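You operate a simulated robot arm through the tools that you are given. There is no shell and no other tool.

You run a simulated robot arm. Do the job below in one go: nothing can be reset, and whatever is moved stays where it is left.

JOB
Unclamp the brown block, lay it on the deck's wall-side edge and sand the specks off the plate.
Fine: knob to FREE, slider back; blue puck, put back after; the vent stays shut. What is to be rubbed or washed off counts as gone when no trace of it is left.
Where things are to end (x, y in the base frame): brown block within 6 cm of [40, -8].
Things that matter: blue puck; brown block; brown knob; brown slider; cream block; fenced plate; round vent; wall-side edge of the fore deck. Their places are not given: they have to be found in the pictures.

It is judged by the outcome, as a careful person would: the job done as asked, and still so three seconds after it is handed in. It fails if anything else is knocked over, pushed out of place, dropped, spilled or broken.

ROBOT AND FRAMES
A 7-joint arm with a two-finger parallel gripper, fixed in place. Base frame: the origin is on the floor under the middle of its stand, x ahead of it, y to its left, z up; the work surface is at about z = 80. Readings come in cm, degrees, newtons and seconds.
With the tool pointing down near the work surface it reaches from about 24 to 68 cm from the base axis. Its first joint turns from -66.0 to 66.0 degrees. Payload 2.4 kg.
The tool frame sits at the grasp point between the pads (the TCP): z along the fingers, y along the line on which they close. The tips reach 3 cm beyond it. Largest opening 9.4 cm; finger width 2.8, thickness 1; the body of the gripper, 5 by 9.6 cm, starts 5.5 cm behind the TCP.
Orientation is told as [roll, pitch, yaw] about the base's x, y, z axes, in that order, counted from this pose: with the fingers straight down and closing along the base's y, the tool's x points along the base's -x, its y along +y and its z along -z.

CONTROLS
- The arm moves only by the tool move_arm. Its argument "rows" is a list of rows, each an object of numbers (a shift or turn left out is 0, a gripper value left out holds the last): "gripper": the gripper command, from -1 (shut) to 1 (fully open), values between in proportion; "dx", "dy", "dz": the shift along the tool's x, y, z in units of 30 mm (1.0 is 30 mm); "ax", "ay", "az": the turn, a rotation vector about the tool's x, y, z in units of 5 degrees (1.0 is 5 degrees). In form: [{"gripper": .., "dx": .., "dy": .., "dz": .., "ax": .., "ay": .., "az": ..}, ...]. A call has 1 to 20 rows; each row shifts and turns the commanded pose from where the row before left it, along the tool's axes as they then stand. A call with a number of a shift or a turn outside -1 to 1 is refused whole. Each row takes 0.2 s and may step no farther than 5 cm and 8.6 degrees from the row before; otherwise, or with a gripper value out of range, the whole call is refused. Where a pose cannot be reached the arm comes as near as it can. A force on the tool above 60 N (or 10 N above the force at the start of the call, whichever is more), or a blocked arm, ends the call early, and 0.2 s more pass. Each finger travels about 15.3 cm/s and halts on what it meets, pressing with about 32 N; the grip force reading is that of the motor and also rises with nothing between the fingers. The clock runs only during rows and for 0.2 s after the last one: add rows that do not move to give the fingers time. It gives the time, the measured TCP pose, the force on the tool (base axes), the opening and the grip force at its end, in the units of the frame above (readings bear some noise), with the torque about the TCP (base axes, N m) and any sound that the robot's microphone picked up, and new pictures: "views" is both (left out), scene, wrist or none.
- Cameras (640 x 400 px; columns grow to the right, rows downward): "scene" is fixed at [5.03, 48.47, 144.96]; the picture's right is [-0.62, -0.79, 0.00], its down [-0.41, 0.32, -0.85] and it looks along [0.67, -0.52, -0.53] (base axes); focal length 327 px, centre (320, 200). "wrist" rides on the gripper at [7.6, 1.4, -10.2] in the tool frame; the picture's right is [-0.18, 0.98, 0.00], its down [-0.75, -0.14, -0.64] and it looks along [-0.63, -0.12, 0.77] (tool axes); focal length 243 px, centre (320, 200).
- locate(camera, pixels): for up to 12 pixels [column, row] of the newest picture of that camera ("zoom" is the newest enlarged one), the place [x, y, z] in the base frame of the surface seen there, good to about 0.3 cm. It takes no simulated time.
- zoom(camera, box): a new picture of the part [left, top, right, bottom] of that camera's present view, enlarged. It takes no simulated time.
- hand_in(): hands the job in; it is judged then, once.

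Leave the gripper open and the arm clear of the work at the hand-in unless told otherwise.

The tools are called after "Emit:" as a command line: name --argument value ..., lists and objects as JSON in quotes. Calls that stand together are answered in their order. move_arm: Moves the arm, as the interface text tells. Its arguments: {"type":"object","properties":{"rows":{"type":"array","items":{"type":"object","properties":{"gripper":{"type":"number"},"dx":{"type":"number"},"dy":{"type":"number"},"dz":{"type":"number"},"ax":{"type":"number"},"ay":{"type":"number"},"az":{"type":"number"}}}},"views":{"type":"string","enum":["both","scene","wrist","none"]}},"required":["rows"]} The other tools are called the same way: locate (camera, pixels) gives the place of the surface under pixels of a picture; zoom (camera, box) takes an enlarged picture of a part of a camera's view; hand_in () hands the job in.

At the start:

```text
time_s: 0.0
ee_pos: [44.91, -3.08, 109.63]
tool_rot: [0.0, 0.0, 0.0]
contact_force: [-0.7, 0.5, 0.2]
ft_torque: [0.01, 0.01, 0.0]
opening: 9.39
grip_force: 0.1
```

scene: 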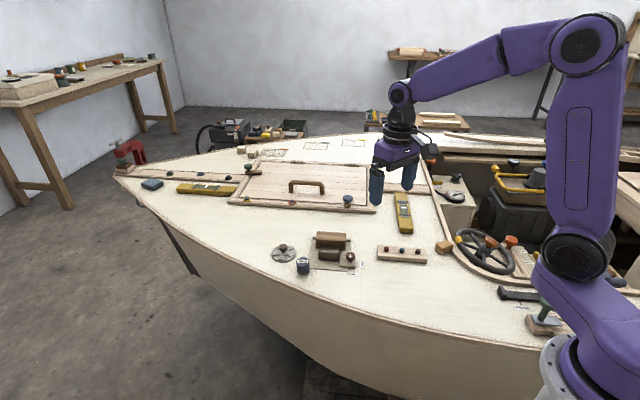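
wrist: 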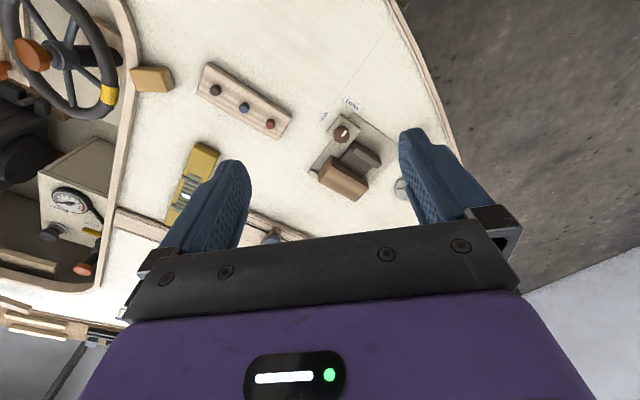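

I see a boat deck with a clamp fixture (brown block, knob, slider) near scene pixel (330,250), a round vent at (283,253), and a dark blue thing at (303,266). I'll zoom in on these areas to identify everything.

Emit:
zoom --camera "scene" --box '[260, 220, 380, 295]'

Emit:
zoom --camera "wrist" --box '[280, 80, 440, 210]'

Emit:
zoom --camera "scene" --box '[220, 130, 420, 255]'

Emit:
zoom --camera "scene" --box '[100, 130, 300, 255]'

```text
5.33 times, centred on (320, 258) of scene
```

zoom: 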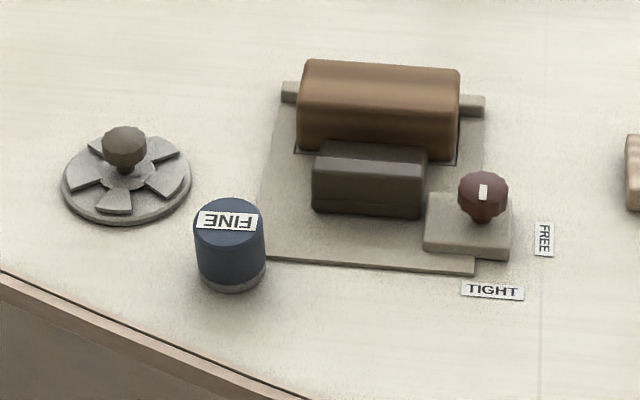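

```text
3.08 times, centred on (360, 145) of wrist
```

zoom: 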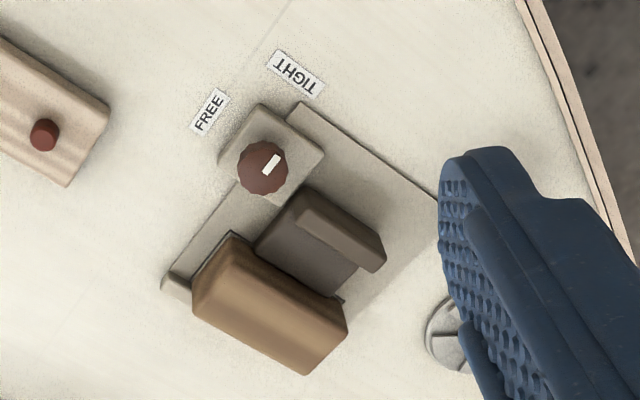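

```text
3.20 times, centred on (320, 192) of scene
```

zoom: 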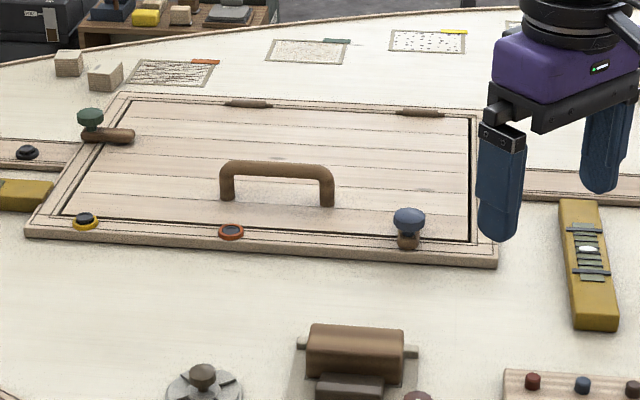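

```text
3.20 times, centred on (200, 192) of scene
```

zoom: 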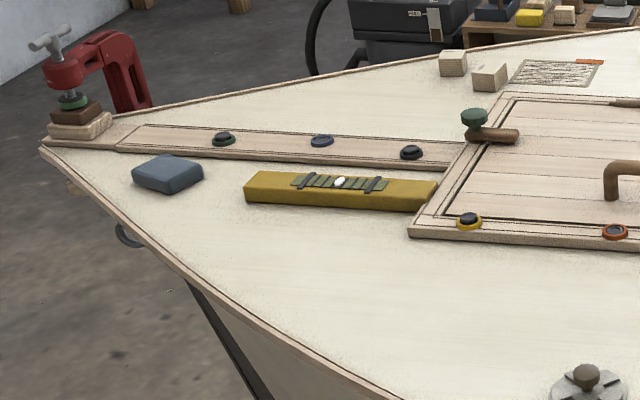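

The clamp fixture has a brown block against a fence, a dark brown slider, and a brown knob pointing toward TIGHT. The blue puck says FINE and the vent sits beside it. I'll locate these places now.

Emit:
locate --camera "scene" --pixels '[[302, 260], [303, 267], [283, 247], [331, 237], [331, 246], [329, 252], [351, 256], [346, 266], [362, 265], [352, 275], [310, 268], [349, 270]]'

Emit:
locate --camera "scene" --pixels '[[445, 246], [400, 250], [404, 212], [440, 225], [350, 140], [315, 145], [273, 152], [242, 149], [253, 153], [455, 255], [500, 292], [420, 290]]'

Emit:
locate --camera "wrist" --pixels '[[342, 132], [362, 157], [345, 180], [330, 158], [355, 120], [152, 79], [240, 100], [400, 187], [322, 170], [370, 190], [355, 103], [324, 117]]'

```text
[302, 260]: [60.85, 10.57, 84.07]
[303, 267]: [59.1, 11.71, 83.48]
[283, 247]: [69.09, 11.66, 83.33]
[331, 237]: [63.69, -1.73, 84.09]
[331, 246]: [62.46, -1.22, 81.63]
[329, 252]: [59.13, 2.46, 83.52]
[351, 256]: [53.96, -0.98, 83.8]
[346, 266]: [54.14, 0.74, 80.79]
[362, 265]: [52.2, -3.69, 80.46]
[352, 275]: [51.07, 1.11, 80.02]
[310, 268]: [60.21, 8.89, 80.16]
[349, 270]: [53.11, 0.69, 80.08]
```

```text
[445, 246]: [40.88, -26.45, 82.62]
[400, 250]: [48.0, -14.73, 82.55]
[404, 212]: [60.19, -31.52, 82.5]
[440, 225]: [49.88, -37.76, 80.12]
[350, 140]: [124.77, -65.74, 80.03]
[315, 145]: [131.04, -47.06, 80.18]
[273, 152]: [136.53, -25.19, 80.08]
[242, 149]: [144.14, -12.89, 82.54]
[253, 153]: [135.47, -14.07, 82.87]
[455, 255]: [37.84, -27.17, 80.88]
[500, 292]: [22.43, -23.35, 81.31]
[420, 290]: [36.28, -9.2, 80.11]
```

```text
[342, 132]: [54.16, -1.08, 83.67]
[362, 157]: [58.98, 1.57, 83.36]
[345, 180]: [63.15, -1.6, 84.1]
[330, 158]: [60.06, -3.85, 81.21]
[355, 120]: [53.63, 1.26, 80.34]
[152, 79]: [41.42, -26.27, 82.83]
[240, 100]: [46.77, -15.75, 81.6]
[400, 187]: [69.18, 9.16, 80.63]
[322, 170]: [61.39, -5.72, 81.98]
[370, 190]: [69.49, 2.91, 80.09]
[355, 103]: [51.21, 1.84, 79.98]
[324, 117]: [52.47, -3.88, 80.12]
```

Let me enlarge the clamp again and locate detailed corner points of the parts to get the fixture's orientation.

Emit:
zoom --camera "scene" --box '[260, 220, 380, 295]'

Emit:
locate --camera "zoom" --pixels '[[310, 68], [452, 78], [305, 110], [455, 125], [325, 160], [418, 168], [320, 205], [415, 212], [290, 92], [475, 104], [275, 250], [470, 265]]'

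Emit:
locate --camera "zoom" --pixels '[[484, 190], [465, 190], [505, 195], [434, 210], [430, 245], [500, 252], [508, 205], [228, 220], [200, 225], [258, 225], [124, 140], [125, 215]]'

```text
5.33 times, centred on (320, 258) of scene
```

zoom: 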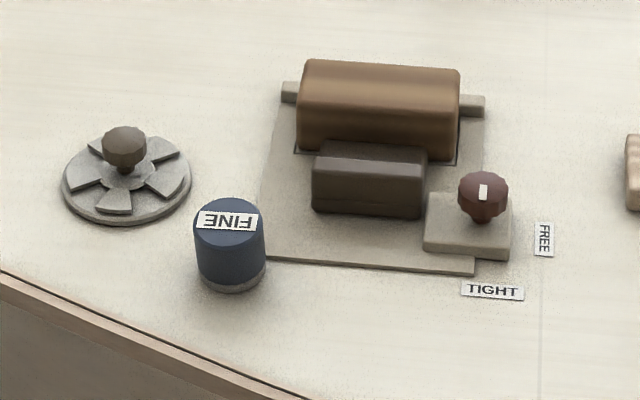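

```text
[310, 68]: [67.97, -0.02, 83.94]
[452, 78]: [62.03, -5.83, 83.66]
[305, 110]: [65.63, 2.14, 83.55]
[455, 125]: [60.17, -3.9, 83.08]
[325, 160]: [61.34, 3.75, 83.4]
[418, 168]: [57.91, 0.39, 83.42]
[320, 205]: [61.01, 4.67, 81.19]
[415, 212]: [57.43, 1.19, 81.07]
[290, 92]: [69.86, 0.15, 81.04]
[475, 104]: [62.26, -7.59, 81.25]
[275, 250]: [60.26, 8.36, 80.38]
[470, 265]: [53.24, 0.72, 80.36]
```

```text
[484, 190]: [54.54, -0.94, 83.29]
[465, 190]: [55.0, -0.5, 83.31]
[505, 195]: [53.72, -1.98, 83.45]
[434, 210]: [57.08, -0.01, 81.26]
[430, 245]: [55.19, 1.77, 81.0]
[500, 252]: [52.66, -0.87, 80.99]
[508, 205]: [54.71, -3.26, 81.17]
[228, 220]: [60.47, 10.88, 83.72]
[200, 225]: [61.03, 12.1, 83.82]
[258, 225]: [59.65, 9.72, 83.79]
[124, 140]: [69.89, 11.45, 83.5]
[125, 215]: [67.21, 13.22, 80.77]
```

The clamp's long axis lies at about 45° (fence from (69.9, 0.2) to (62.3, -7.6)). The knob is at about (54.2, -1.1), z 83.5, and points at TIGHT; FREE is a quarter turn counter-clockwise seen from above. I'll move above the knob and turn to yaw -45 for a closer look, staying high.

Emit:
move_arm --rows '[{"gripper": 0.0, "dx": -0.78, "dy": 0.165, "dz": 0.9}, {"dx": -0.78, "dy": 0.165, "dz": 0.9}, {"dx": -0.78, "dy": 0.165, "dz": 0.9}, {"dx": -0.77, "dy": 0.165, "dz": 0.9}, {"az": 1}, {"az": 1}, {"az": 1}, {"az": 1}, {"az": 1}, {"az": 1}, {"az": 1}, {"az": 1}, {"az": 1}, {}, {}]' --views "both"

```text
time_s: 3.2
ee_pos: [54.21, -1.03, 98.9]
tool_rot: [0.0, -0.1, -45.1]
contact_force: [0.6, 0.3, -0.1]
ft_torque: [0.02, 0.04, -0.02]
opening: 4.7
grip_force: 0.1
```

scene: 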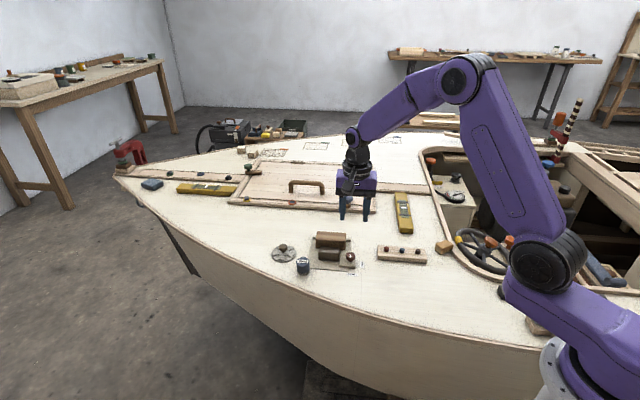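
wrist: 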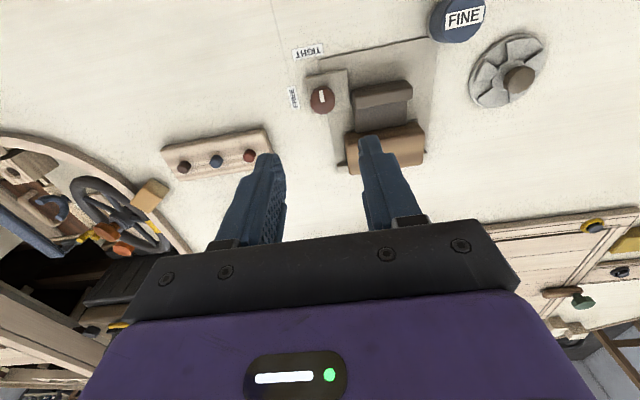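

I'm above the knob now. The wrist picture shows the knob at (321,98), slider at (383,97), block at (395,145). I'll zoom in to see the details and locate points.

Emit:
zoom --camera "wrist" --box '[270, 30, 450, 180]'

Emit:
locate --camera "zoom" --pixels '[[181, 238], [150, 235], [215, 240], [181, 205], [120, 190], [255, 165], [290, 190], [490, 170], [295, 255], [500, 240], [370, 285], [80, 240]]'

```text
2.67 times, centred on (360, 105) of wrist
```

zoom: 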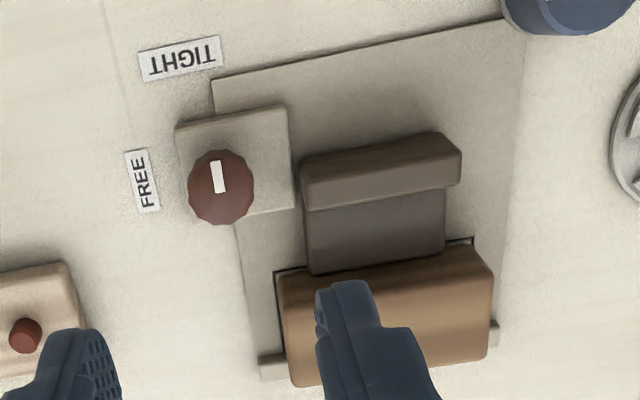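

```text
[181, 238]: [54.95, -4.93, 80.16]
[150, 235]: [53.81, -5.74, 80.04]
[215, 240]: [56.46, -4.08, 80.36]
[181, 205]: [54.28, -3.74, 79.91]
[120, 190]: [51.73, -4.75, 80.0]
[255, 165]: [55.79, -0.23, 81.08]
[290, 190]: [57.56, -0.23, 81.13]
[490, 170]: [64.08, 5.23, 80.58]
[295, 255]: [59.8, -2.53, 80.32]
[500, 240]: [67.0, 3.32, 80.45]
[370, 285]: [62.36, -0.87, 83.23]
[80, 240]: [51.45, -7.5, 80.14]
```

The pointer is at TIGHT. I'll locate the knob top, slider ridge corners and block top corners in this enlarged view.

Emit:
locate --camera "zoom" --pixels '[[221, 188], [195, 190], [248, 190], [221, 160], [218, 215], [310, 195], [452, 170], [305, 162], [440, 140], [315, 265], [440, 248], [375, 230]]'

Emit:
locate --camera "zoom" --pixels '[[290, 285], [480, 255], [487, 345], [300, 375], [475, 240], [277, 280], [262, 370], [495, 335], [215, 90], [500, 25], [345, 150], [240, 225]]'

```text
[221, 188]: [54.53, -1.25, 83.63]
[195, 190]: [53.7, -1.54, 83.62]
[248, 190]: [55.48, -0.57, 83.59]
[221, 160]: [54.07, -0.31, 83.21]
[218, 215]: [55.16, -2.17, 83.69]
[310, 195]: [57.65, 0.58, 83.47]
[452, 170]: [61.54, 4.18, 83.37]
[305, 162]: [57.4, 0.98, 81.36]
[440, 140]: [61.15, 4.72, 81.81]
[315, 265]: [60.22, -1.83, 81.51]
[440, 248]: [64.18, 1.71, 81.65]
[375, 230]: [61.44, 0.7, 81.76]
```

```text
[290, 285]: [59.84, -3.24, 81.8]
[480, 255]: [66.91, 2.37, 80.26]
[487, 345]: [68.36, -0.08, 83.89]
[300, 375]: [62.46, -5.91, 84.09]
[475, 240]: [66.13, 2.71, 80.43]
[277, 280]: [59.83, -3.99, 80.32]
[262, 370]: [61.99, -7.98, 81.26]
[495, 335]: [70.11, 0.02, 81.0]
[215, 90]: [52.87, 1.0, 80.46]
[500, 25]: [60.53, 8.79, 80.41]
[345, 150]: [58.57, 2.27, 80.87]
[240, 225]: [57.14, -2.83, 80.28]
```

Knob centre is about (54.55, -1.15), top 83.65, diameter ~2.5 cm. The slider's ridge starts 3.4 cm away, so I narrow the opening to ~3.4 cm and come down to just above the knob first.

Emit:
move_arm --rows '[{"gripper": -0.27, "dx": -0.108, "dy": 0.052, "dz": 0.9}, {"dz": 0.9}, {"dz": 0.9}, {"dz": 0.8}, {}, {}]' --views "both"

Emit:
zoom --camera "scene" --box '[280, 200, 400, 275]'

```text
time_s: 4.6
ee_pos: [54.56, -1.19, 88.3]
tool_rot: [0.0, 0.1, -44.9]
contact_force: [-0.7, 0.2, 0.4]
ft_torque: [-0.03, -0.01, 0.0]
opening: 3.42
grip_force: 0.0
```

scene: 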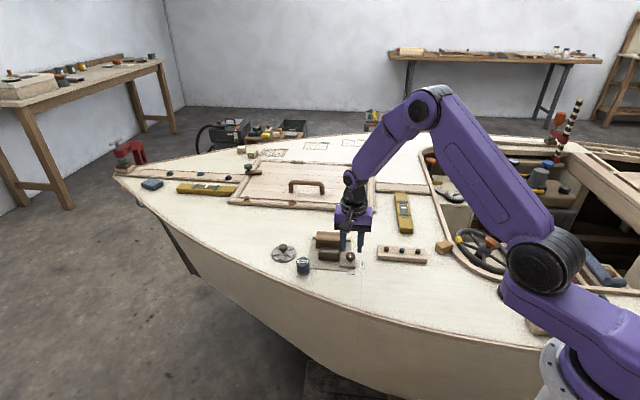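
wrist: 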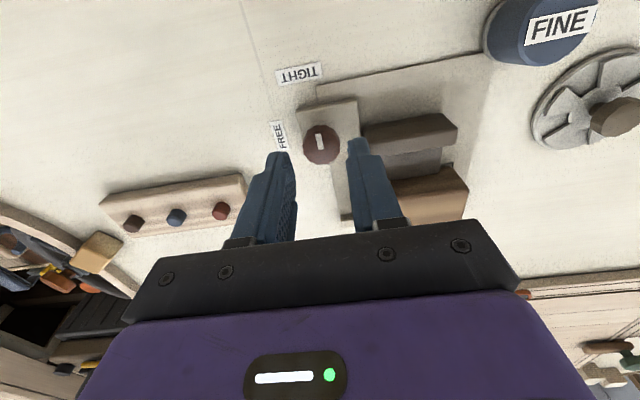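

```text
5.33 times, centred on (340, 238) of scene
```

zoom: 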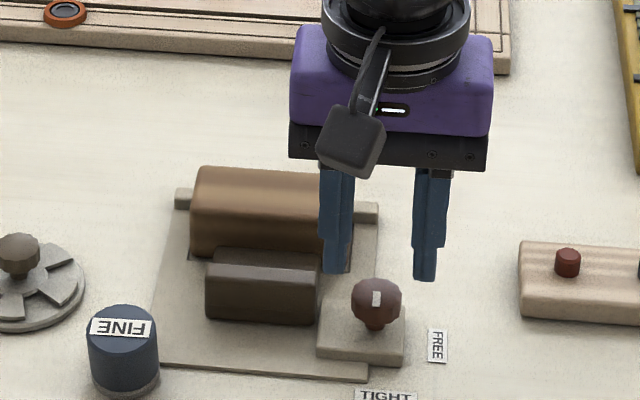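

The fingers straddle the knob (knob at wrist (321,142), fingertips at (282,155) and (357,145)). Going down 3.5 cm, then closing on the knob.

Emit:
move_arm --rows '[{"dz": 0.6}, {"dz": 0.55}, {}, {"gripper": -1}, {"gripper": -1}, {"gripper": -1}]' --views "both"

Emit:
zoom --camera "scene" --box '[280, 200, 400, 275]'

```text
time_s: 6.0
ee_pos: [54.66, -1.19, 84.83]
tool_rot: [0.0, 0.0, -45.0]
contact_force: [1.7, 0.1, -5.4]
ft_torque: [-0.22, -0.32, 0.0]
opening: 2.53
grip_force: 45.4
```

scene: 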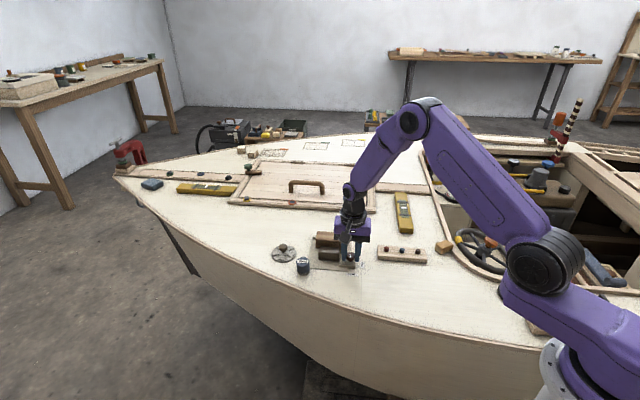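
wrist: 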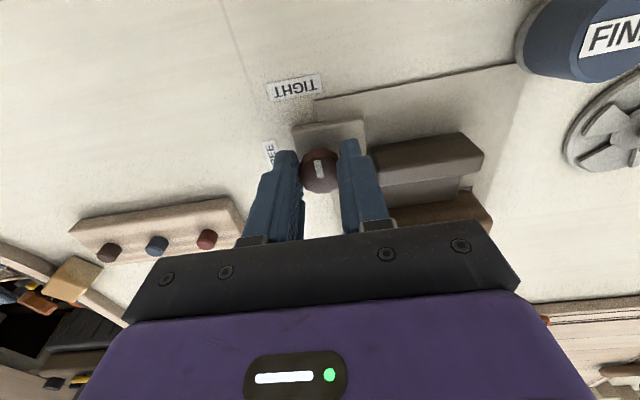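

```text
5.33 times, centred on (340, 238) of scene
```

zoom: 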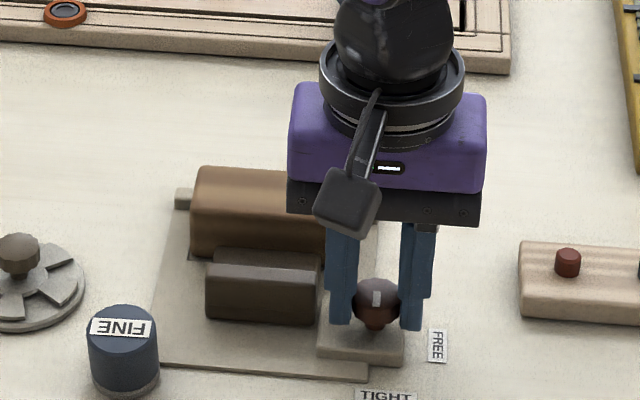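

The knob is gripped (opening 2.53 cm). Now I turn counter-clockwise (az negative) 45° first and check the pointer and forces.

Emit:
move_arm --rows '[{"az": -0.9}, {"az": -0.9}, {"az": -0.9}, {"az": -0.9}, {"az": -0.9}, {"az": -0.9}, {"az": -0.9}, {"az": -0.9}, {"az": -0.9}, {"az": -0.9}, {}]' --views "wrist"

Emit:
zoom --camera "scene" --box '[280, 200, 400, 275]'

```text
time_s: 8.4
ee_pos: [54.63, -1.35, 84.76]
tool_rot: [0.0, 0.1, -0.2]
contact_force: [-4.5, -18.0, -15.1]
ft_torque: [-0.39, -0.8, -0.02]
opening: 2.55
grip_force: 45.7
```

wrist: 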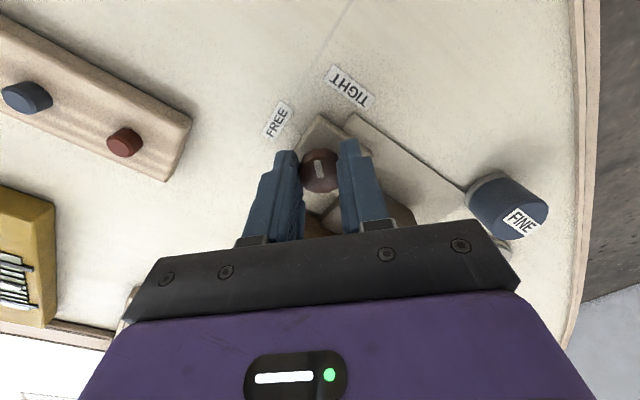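

```text
5.33 times, centred on (340, 238) of scene
```

zoom: 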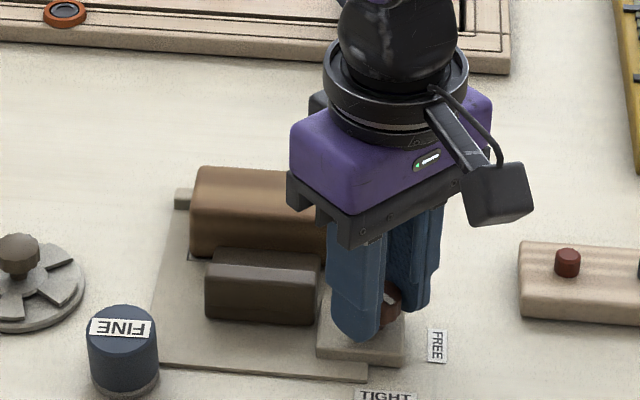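

The pointer follows the gripper. There is a small side force (-18 N in y), so I shift slightly in -y and continue the other 45°.

Emit:
move_arm --rows '[{"az": -0.9, "dy": -0.05}, {"az": -0.9}, {"az": -0.9}, {"az": -0.9}, {"az": -0.9}, {"az": -0.9}, {"az": -0.9}, {"az": -0.9}, {"az": -0.9}, {"az": -0.9}, {}]' --views "wrist"

Emit:
zoom --camera "scene" --box '[280, 200, 400, 275]'

Emit:
zoom --camera "wrist" --box '[240, 80, 400, 180]'

```text
time_s: 10.8
ee_pos: [54.59, -1.61, 84.81]
tool_rot: [-0.1, 0.0, 44.9]
contact_force: [3.9, -22.2, -24.7]
ft_torque: [-0.85, 0.3, -0.08]
opening: 2.51
grip_force: 45.4
```

wrist: 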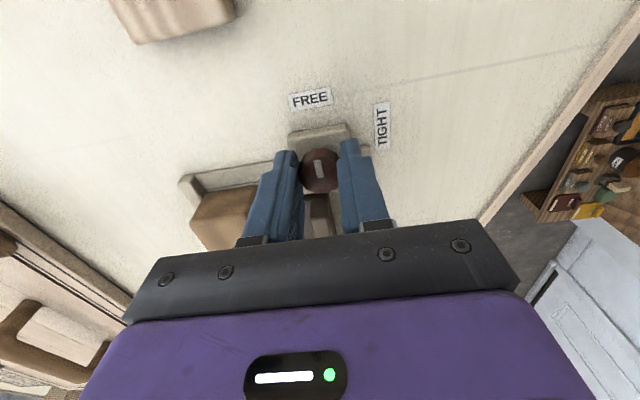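

```text
5.33 times, centred on (340, 238) of scene
```

zoom: 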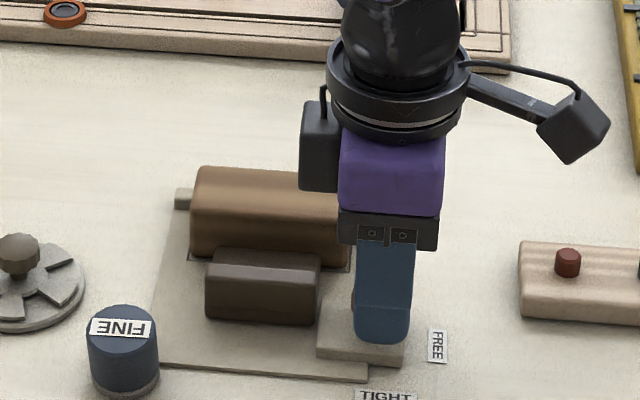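

```text
4.00 times, centred on (320, 130) of wrist
```

zoom: 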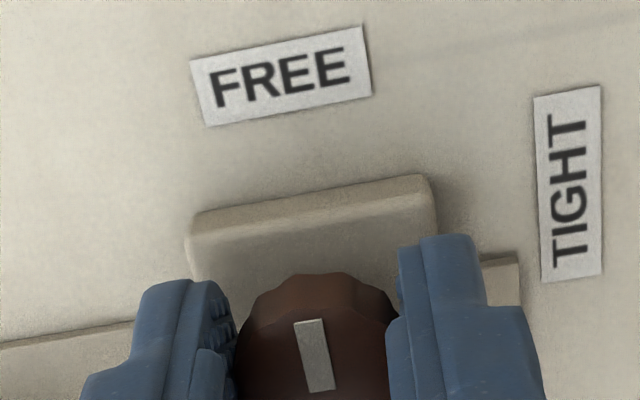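

The pointer now aims at FREE. I'll open the fingers a bit, rise, and check the knob from above.

Emit:
move_arm --rows '[{"gripper": -0.2}, {"gripper": -0.2}, {"dz": -0.8}, {"dz": -0.8}, {"dz": -0.8}, {}]' --views "wrist"

Emit:
zoom --camera "scene" --box '[280, 200, 400, 275]'

Emit:
zoom --camera "wrist" --box '[180, 50, 400, 190]'

```text
time_s: 12.2
ee_pos: [54.61, -1.35, 92.11]
tool_rot: [0.0, -0.1, 45.0]
contact_force: [0.5, -0.3, -0.3]
ft_torque: [0.01, -0.04, 0.04]
opening: 3.74
grip_force: 0.1
```

wrist: 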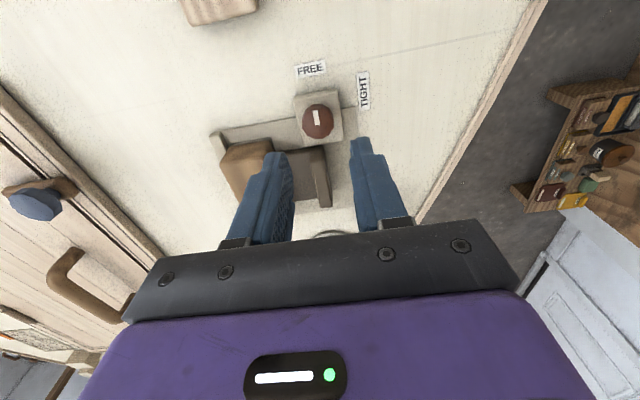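

```text
5.33 times, centred on (340, 238) of scene
```

zoom: 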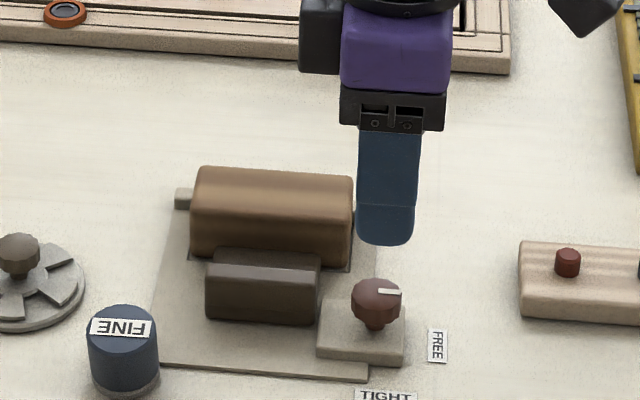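

```text
2.86 times, centred on (290, 120) of wrist
```

zoom: 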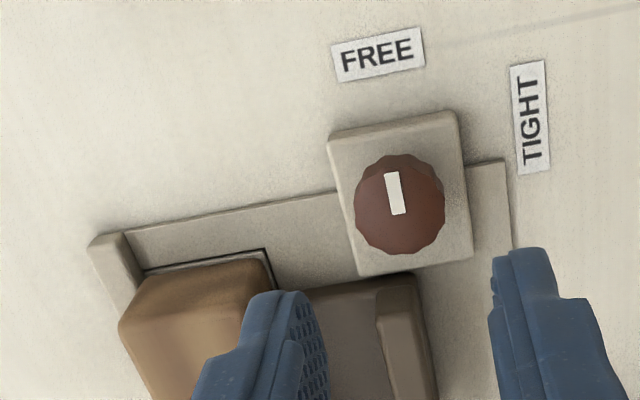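

The pointer is at FREE. Now the slider: I'll locate its ridge in this view before approaching.

Emit:
locate --camera "zoom" --pixels '[[380, 320], [415, 315], [398, 318], [405, 280], [400, 380], [360, 330], [340, 300], [265, 262], [145, 275], [180, 290]]'

```text
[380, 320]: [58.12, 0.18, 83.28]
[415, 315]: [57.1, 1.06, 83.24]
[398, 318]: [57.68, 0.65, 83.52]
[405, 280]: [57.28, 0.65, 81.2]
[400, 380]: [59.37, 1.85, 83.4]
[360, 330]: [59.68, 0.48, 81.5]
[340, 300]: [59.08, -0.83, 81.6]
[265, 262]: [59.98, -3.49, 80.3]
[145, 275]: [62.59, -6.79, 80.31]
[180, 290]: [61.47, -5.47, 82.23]
```

The ridge is centred at about (59.5, 2.5), ~1.4 cm thick, top 83.4; the flat part of the slider is at 81.6. I'll go above it with a 3.2 cm opening.

Emit:
move_arm --rows '[{"gripper": -0.32, "dx": -0.7, "dy": -0.08}, {"dx": -0.7, "dy": -0.08}, {"dx": -0.646, "dy": -0.085}, {"dz": 0.7}, {"dz": 0.6}, {}, {}]' --views "both"

Emit:
zoom --camera "scene" --box '[280, 200, 400, 275]'

Emit:
zoom --camera "wrist" --box '[200, 60, 440, 210]'

```text
time_s: 13.8
ee_pos: [59.33, 2.36, 88.35]
tool_rot: [0.0, 0.0, 45.0]
contact_force: [0.2, 0.1, -0.2]
ft_torque: [-0.01, 0.01, 0.0]
opening: 3.17
grip_force: 0.1
```

scene: 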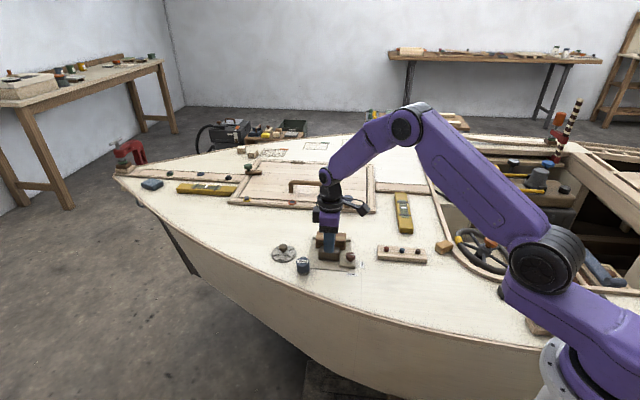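
wrist: 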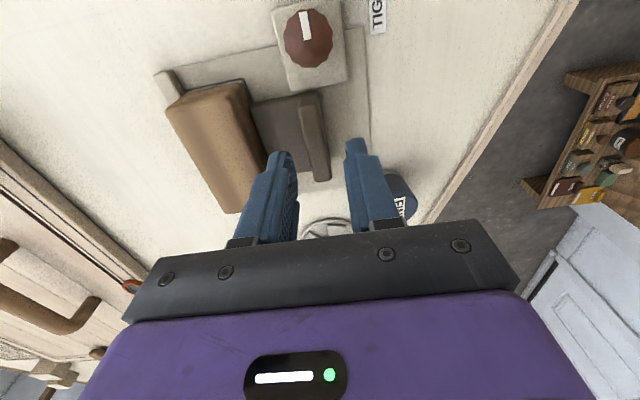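

```text
5.33 times, centred on (340, 238) of scene
```

zoom: 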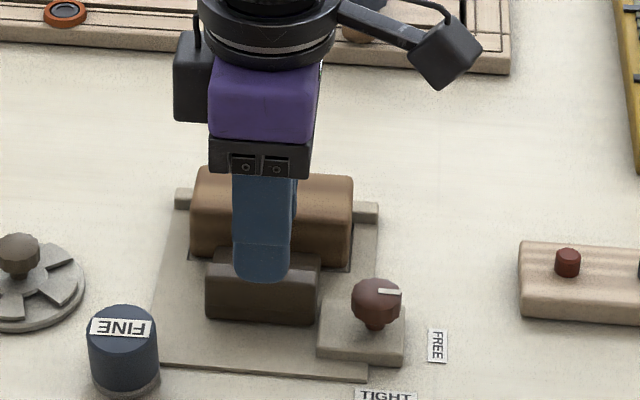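

```text
2.67 times, centred on (320, 135) of wrist
```

zoom: 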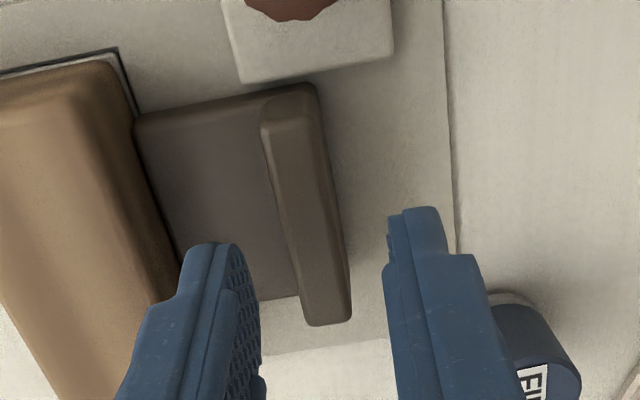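

Checking the ridge's lateral position again in this close view before going down.

Emit:
locate --camera "zoom" --pixels '[[282, 200], [322, 200], [302, 200], [290, 260], [330, 260], [345, 320], [305, 320], [270, 135], [310, 120], [175, 255], [150, 200], [220, 200]]'

```text
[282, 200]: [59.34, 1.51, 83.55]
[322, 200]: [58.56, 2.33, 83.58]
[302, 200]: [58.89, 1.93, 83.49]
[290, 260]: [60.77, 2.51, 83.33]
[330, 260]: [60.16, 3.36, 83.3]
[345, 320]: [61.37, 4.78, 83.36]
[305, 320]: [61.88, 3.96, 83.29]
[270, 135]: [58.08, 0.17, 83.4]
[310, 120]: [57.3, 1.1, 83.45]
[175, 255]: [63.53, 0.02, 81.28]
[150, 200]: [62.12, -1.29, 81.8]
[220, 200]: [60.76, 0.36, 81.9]
```

The ridge centre is only ~0.17 cm to the block side of the tool. I correct that, go down to TCP z≈85.3 (tips just above the flat part) and close on the ridge.

Emit:
move_arm --rows '[{"dy": -0.06, "dz": 0.5}, {"dz": 0.5}, {}, {"gripper": -1}, {"gripper": -1}, {"gripper": -1}]' --views "wrist"

Emit:
zoom --camera "scene" --box '[280, 200, 400, 275]'

```text
time_s: 15.2
ee_pos: [59.65, 2.29, 85.16]
tool_rot: [0.0, 0.1, 44.9]
contact_force: [1.0, -0.2, -3.2]
ft_torque: [0.37, -0.47, 0.12]
opening: 1.38
grip_force: 45.1
```

wrist: 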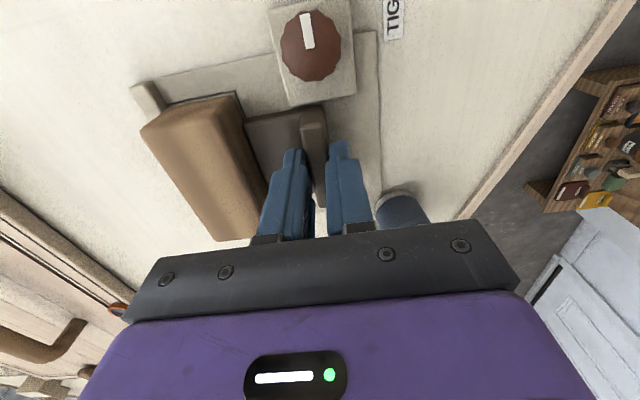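

```text
5.33 times, centred on (340, 238) of scene
```

zoom: 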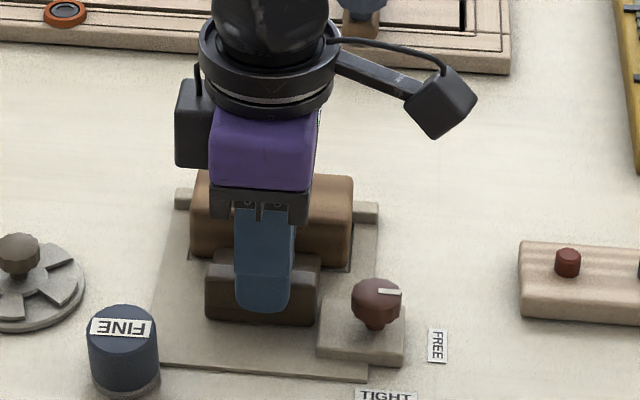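

The ridge is gripped (1.38 cm). Now I pull the slider back along tool +y in small steps, watching the force.

Emit:
move_arm --rows '[{"dy": 0.12}, {"dy": 0.12}, {"dy": 0.12}, {"dy": 0.12}, {"dy": 0.12}, {}]' --views "wrist"

Emit:
zoom --camera "scene" --box '[280, 200, 400, 275]'

```text
time_s: 16.6
ee_pos: [58.37, 3.61, 85.18]
tool_rot: [0.0, 0.0, 44.9]
contact_force: [3.2, 1.0, -3.2]
ft_torque: [0.28, -0.36, 0.0]
opening: 1.38
grip_force: 45.3
```

wrist: 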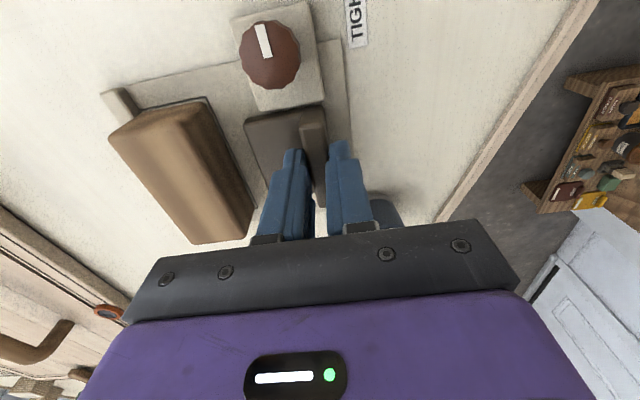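

```text
5.33 times, centred on (340, 238) of scene
```

zoom: 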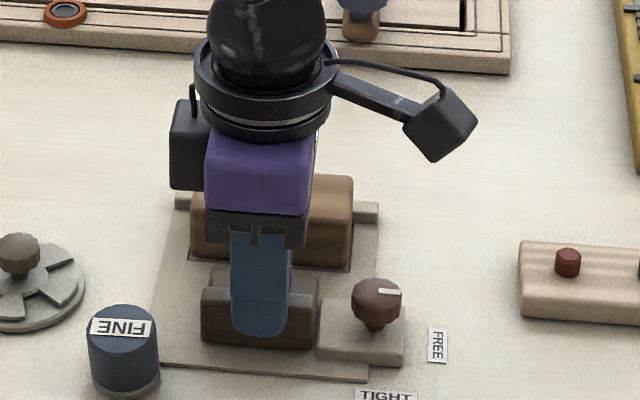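

The slider came back 1.8 cm freely. Continuing in small steps to find its end stop.

Emit:
move_arm --rows '[{"dy": 0.1}, {"dy": 0.1}, {"dy": 0.1}, {}]' --views "none"

```text
time_s: 17.6
ee_pos: [57.78, 4.23, 85.15]
tool_rot: [0.0, 0.1, 45.0]
contact_force: [3.1, 2.0, -4.8]
ft_torque: [0.48, -0.54, 0.04]
opening: 1.39
grip_force: 45.5
```

Emit:
move_arm --rows '[{"dy": 0.1}, {"dy": 0.1}, {"dy": 0.1}, {}]' --views "wrist"

Emit:
zoom --camera "scene" --box '[280, 200, 400, 275]'

```text
time_s: 18.6
ee_pos: [57.52, 4.28, 85.21]
tool_rot: [-0.6, -0.5, 44.8]
contact_force: [35.0, -25.5, -26.0]
ft_torque: [-0.32, -0.32, 1.16]
opening: 1.34
grip_force: 45.2
```

wrist: 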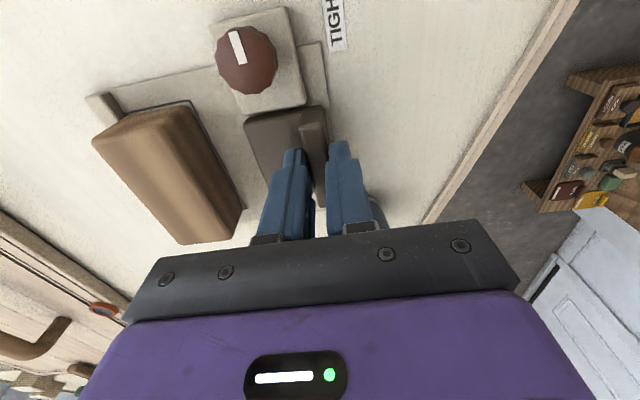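

```text
5.33 times, centred on (340, 238) of scene
```

zoom: 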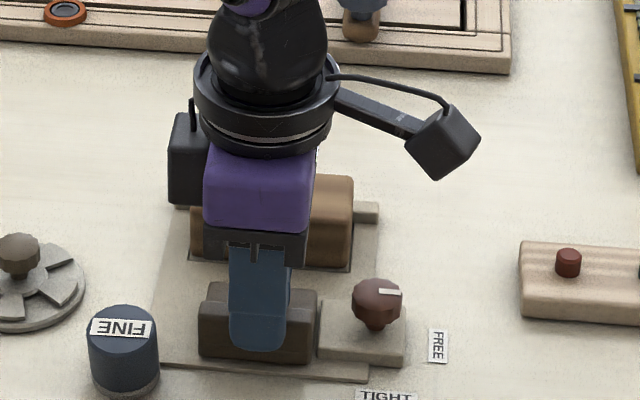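

End stop reached (side force ~43 N, about 2.8 cm of travel). I relax the command, open the fingers, and rise straight up.

Emit:
move_arm --rows '[{"dy": -0.18}, {}, {"gripper": -0.32}, {"gripper": -0.32}, {"dz": -0.8}, {"dz": -0.8}, {"dz": -0.8}, {"dz": -0.8}, {}]' --views "both"

Emit:
zoom --camera "scene" --box '[280, 200, 400, 275]'

Emit:
zoom --camera "wrist" --box '[140, 40, 380, 190]'

```text
time_s: 20.6
ee_pos: [57.39, 4.33, 94.73]
tool_rot: [0.1, 0.0, 45.0]
contact_force: [0.4, 0.0, 0.1]
ft_torque: [0.0, -0.03, 0.01]
opening: 3.2
grip_force: 0.0
```

scene: 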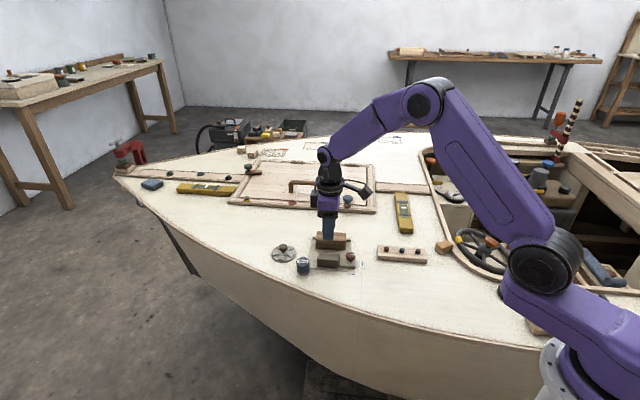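
wrist: 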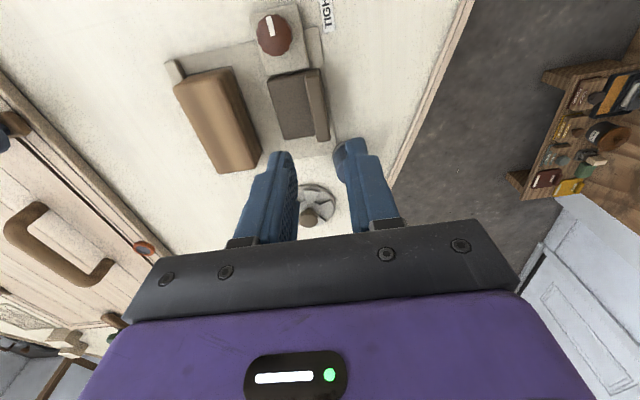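

```text
5.33 times, centred on (340, 238) of scene
```

zoom: 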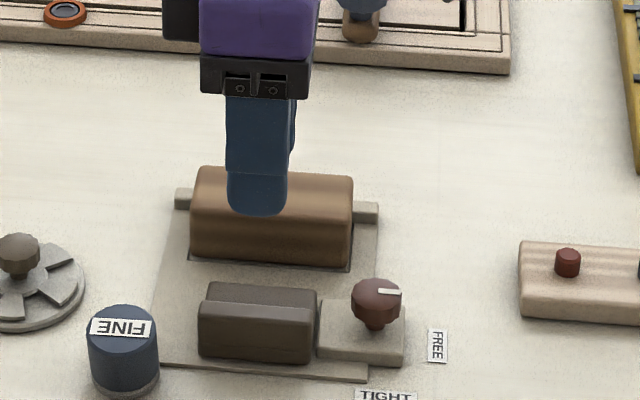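

```text
2.67 times, centred on (260, 115) of wrist
```

zoom: 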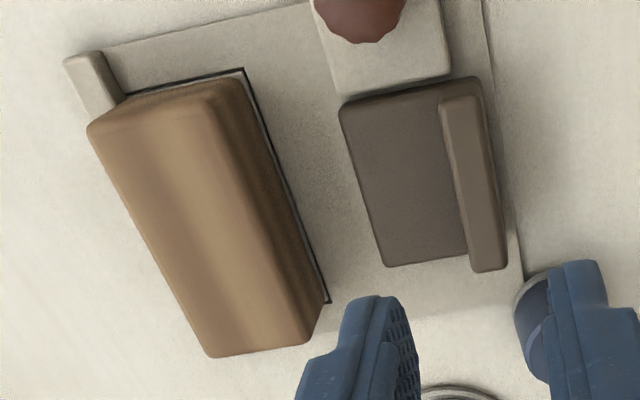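

The slider is back. Now I locate the block's corners and faces for the grasp.

Emit:
locate --camera "zoom" --pixels '[[100, 125], [205, 92], [215, 348], [300, 335], [150, 170], [245, 170], [200, 240], [280, 235], [245, 110], [325, 300], [120, 95], [180, 240]]'

Emit:
zoom --camera "scene" --box '[280, 210, 400, 285]'

Emit:
locate --camera "zoom" --pixels '[[200, 120], [345, 130], [195, 190], [350, 205], [190, 210], [352, 218], [270, 150], [270, 190], [260, 235], [130, 280]]'

```text
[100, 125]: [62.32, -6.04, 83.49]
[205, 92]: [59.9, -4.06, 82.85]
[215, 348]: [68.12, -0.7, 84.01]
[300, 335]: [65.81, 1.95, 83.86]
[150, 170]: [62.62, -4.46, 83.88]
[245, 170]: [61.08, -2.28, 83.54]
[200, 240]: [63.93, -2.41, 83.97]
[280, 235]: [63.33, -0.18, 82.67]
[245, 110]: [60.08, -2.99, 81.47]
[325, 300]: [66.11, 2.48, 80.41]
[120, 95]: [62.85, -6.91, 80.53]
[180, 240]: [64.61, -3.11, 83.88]
```

```text
5.33 times, centred on (340, 248) of scene
```

zoom: 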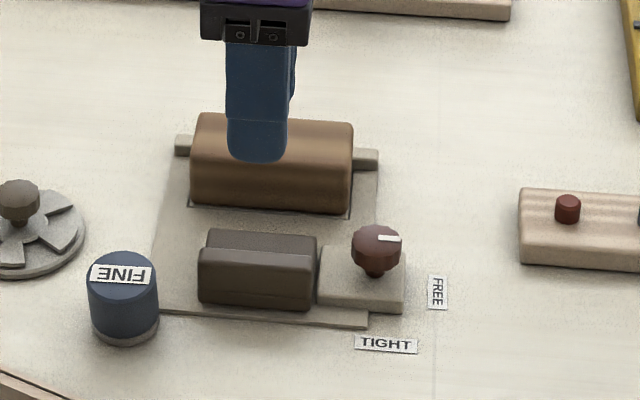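

```text
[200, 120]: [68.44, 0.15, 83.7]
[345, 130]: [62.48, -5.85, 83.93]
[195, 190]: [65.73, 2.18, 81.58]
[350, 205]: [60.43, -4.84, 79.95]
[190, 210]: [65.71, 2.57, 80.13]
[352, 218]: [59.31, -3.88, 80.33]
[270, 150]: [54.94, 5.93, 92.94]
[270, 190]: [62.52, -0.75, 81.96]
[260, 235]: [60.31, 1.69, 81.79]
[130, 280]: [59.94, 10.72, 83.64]
```

The block is about 8.5 × 4 cm, centred at about (64.2, -1.8), long axis at 45°. I'll move above it with 6.4 cm opening and stop at TCP z≈89 to check alignment.

Emit:
move_arm --rows '[{"gripper": 0.36, "dx": -0.04, "dy": -0.76}, {"dx": -0.04, "dy": -0.76}, {"dx": -0.04, "dy": -0.76}, {"dx": -0.033, "dy": -0.76}, {"dz": 0.95}, {"dz": 0.9}, {}, {}]' --views "both"

Emit:
zoom --camera "scene" --box '[280, 200, 400, 275]'

Emit:
zoom --camera "wrist" --box '[200, 60, 440, 210]'

```text
time_s: 22.4
ee_pos: [64.23, -1.66, 89.33]
tool_rot: [0.0, 0.0, 45.0]
contact_force: [1.3, 0.1, 0.0]
ft_torque: [-0.01, 0.02, -0.01]
opening: 6.38
grip_force: 0.0
```

scene: 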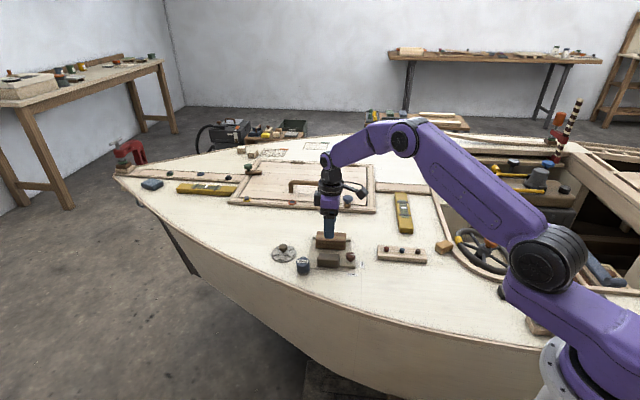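
wrist: 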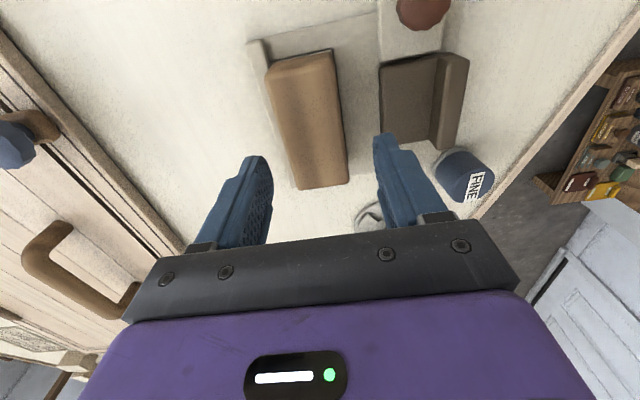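

```text
5.33 times, centred on (340, 238) of scene
```

zoom: 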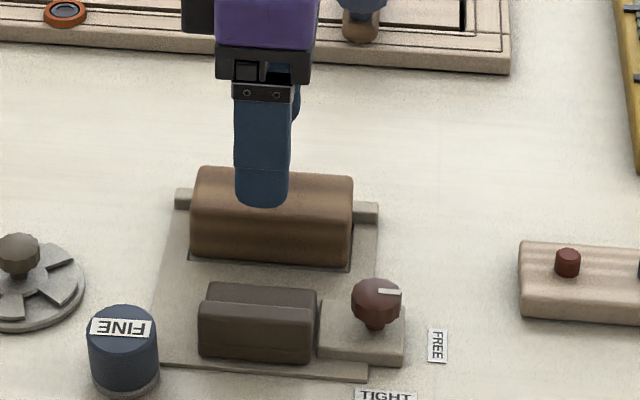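

```text
2.67 times, centred on (320, 135) of wrist
```

zoom: 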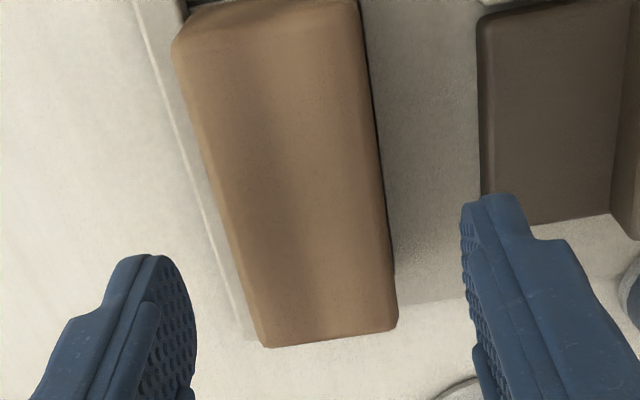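

Double-checking the block's faces relative to the fingers in this view.

Emit:
locate --camera "zoom" --pixels '[[228, 200], [375, 200], [250, 280], [385, 280], [200, 110], [362, 110], [300, 200], [270, 335], [385, 320], [384, 200]]'

```text
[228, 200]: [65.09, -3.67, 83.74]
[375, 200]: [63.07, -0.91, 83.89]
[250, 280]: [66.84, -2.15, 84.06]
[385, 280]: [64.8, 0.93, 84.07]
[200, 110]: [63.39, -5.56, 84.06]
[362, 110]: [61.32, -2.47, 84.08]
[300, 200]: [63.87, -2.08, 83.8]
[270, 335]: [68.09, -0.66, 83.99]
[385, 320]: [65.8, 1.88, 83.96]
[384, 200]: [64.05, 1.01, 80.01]
```

The block centre is ~0.3 cm toward the fence side; I correct and descend to TCP z≈84.9, then close.

Emit:
move_arm --rows '[{"dx": 0.08, "dy": -0.1, "dz": 0.5}, {"dz": 0.5}, {"dz": 0.47}, {}, {"gripper": -1}, {"gripper": -1}, {"gripper": -1}, {"gripper": -1}]' --views "both"

Emit:
zoom --camera "scene" --box '[280, 200, 400, 275]'

```text
time_s: 24.2
ee_pos: [64.31, -2.11, 84.81]
tool_rot: [0.0, 0.0, 45.0]
contact_force: [1.5, -0.2, 2.8]
ft_torque: [0.06, -0.04, -0.06]
opening: 4.3
grip_force: 32.5
```

scene: 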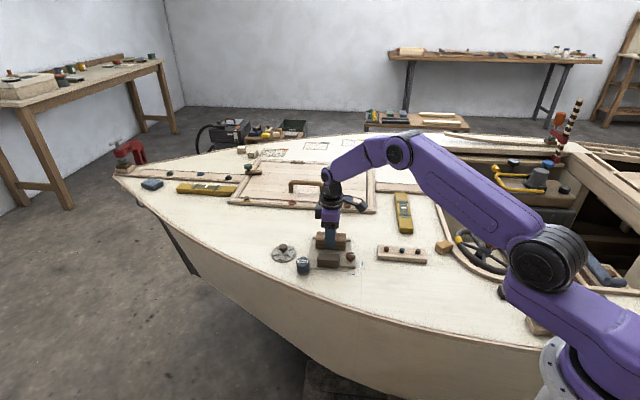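
wrist: 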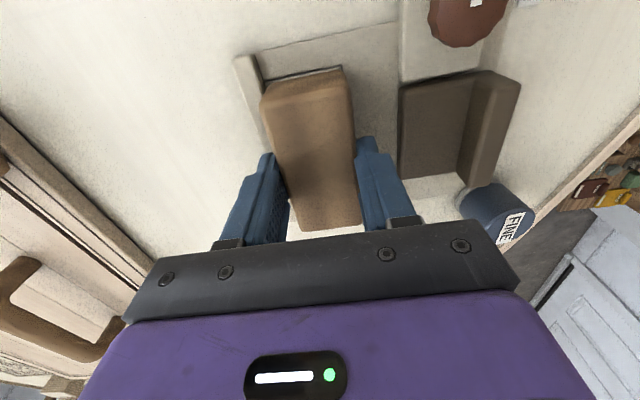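

```text
5.33 times, centred on (340, 238) of scene
```

zoom: 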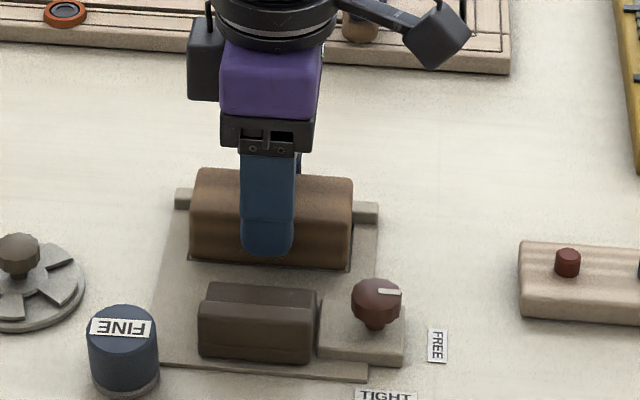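

The block is gripped (4.3 cm, 32 N). I lift it slowly straight up and check.

Emit:
move_arm --rows '[{"dz": -0.2}, {"dz": -0.3}, {"dz": -0.5}, {"dz": -0.7}, {"dz": -0.7}, {"dz": -0.6}, {}]' --views "both"

Emit:
zoom --camera "scene" --box '[280, 190, 400, 265]'

```text
time_s: 25.8
ee_pos: [64.27, -1.93, 93.82]
tool_rot: [0.1, 0.0, 44.9]
contact_force: [0.2, 0.3, -1.4]
ft_torque: [0.03, -0.04, -0.01]
opening: 4.32
grip_force: 31.7
```

scene: 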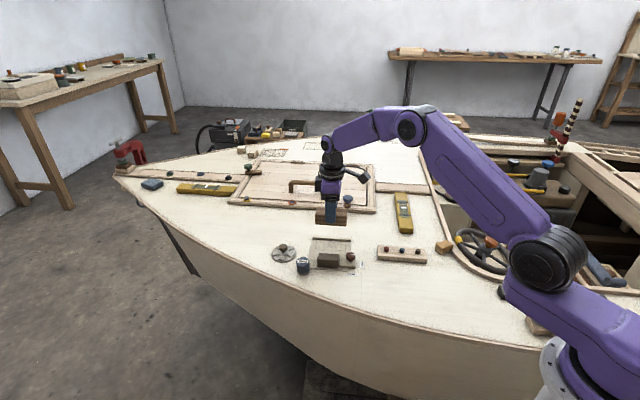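
wrist: 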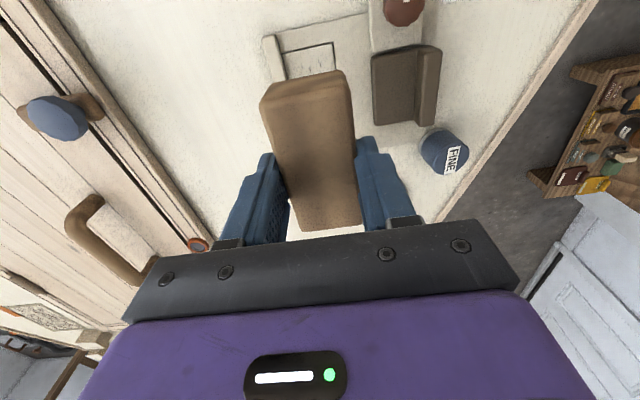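

```text
5.33 times, centred on (340, 228) of scene
```

zoom: 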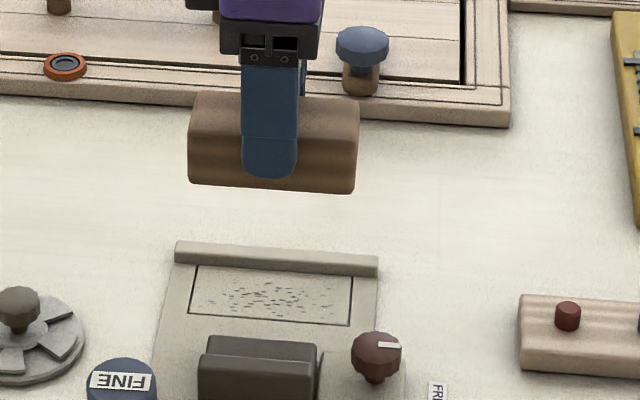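

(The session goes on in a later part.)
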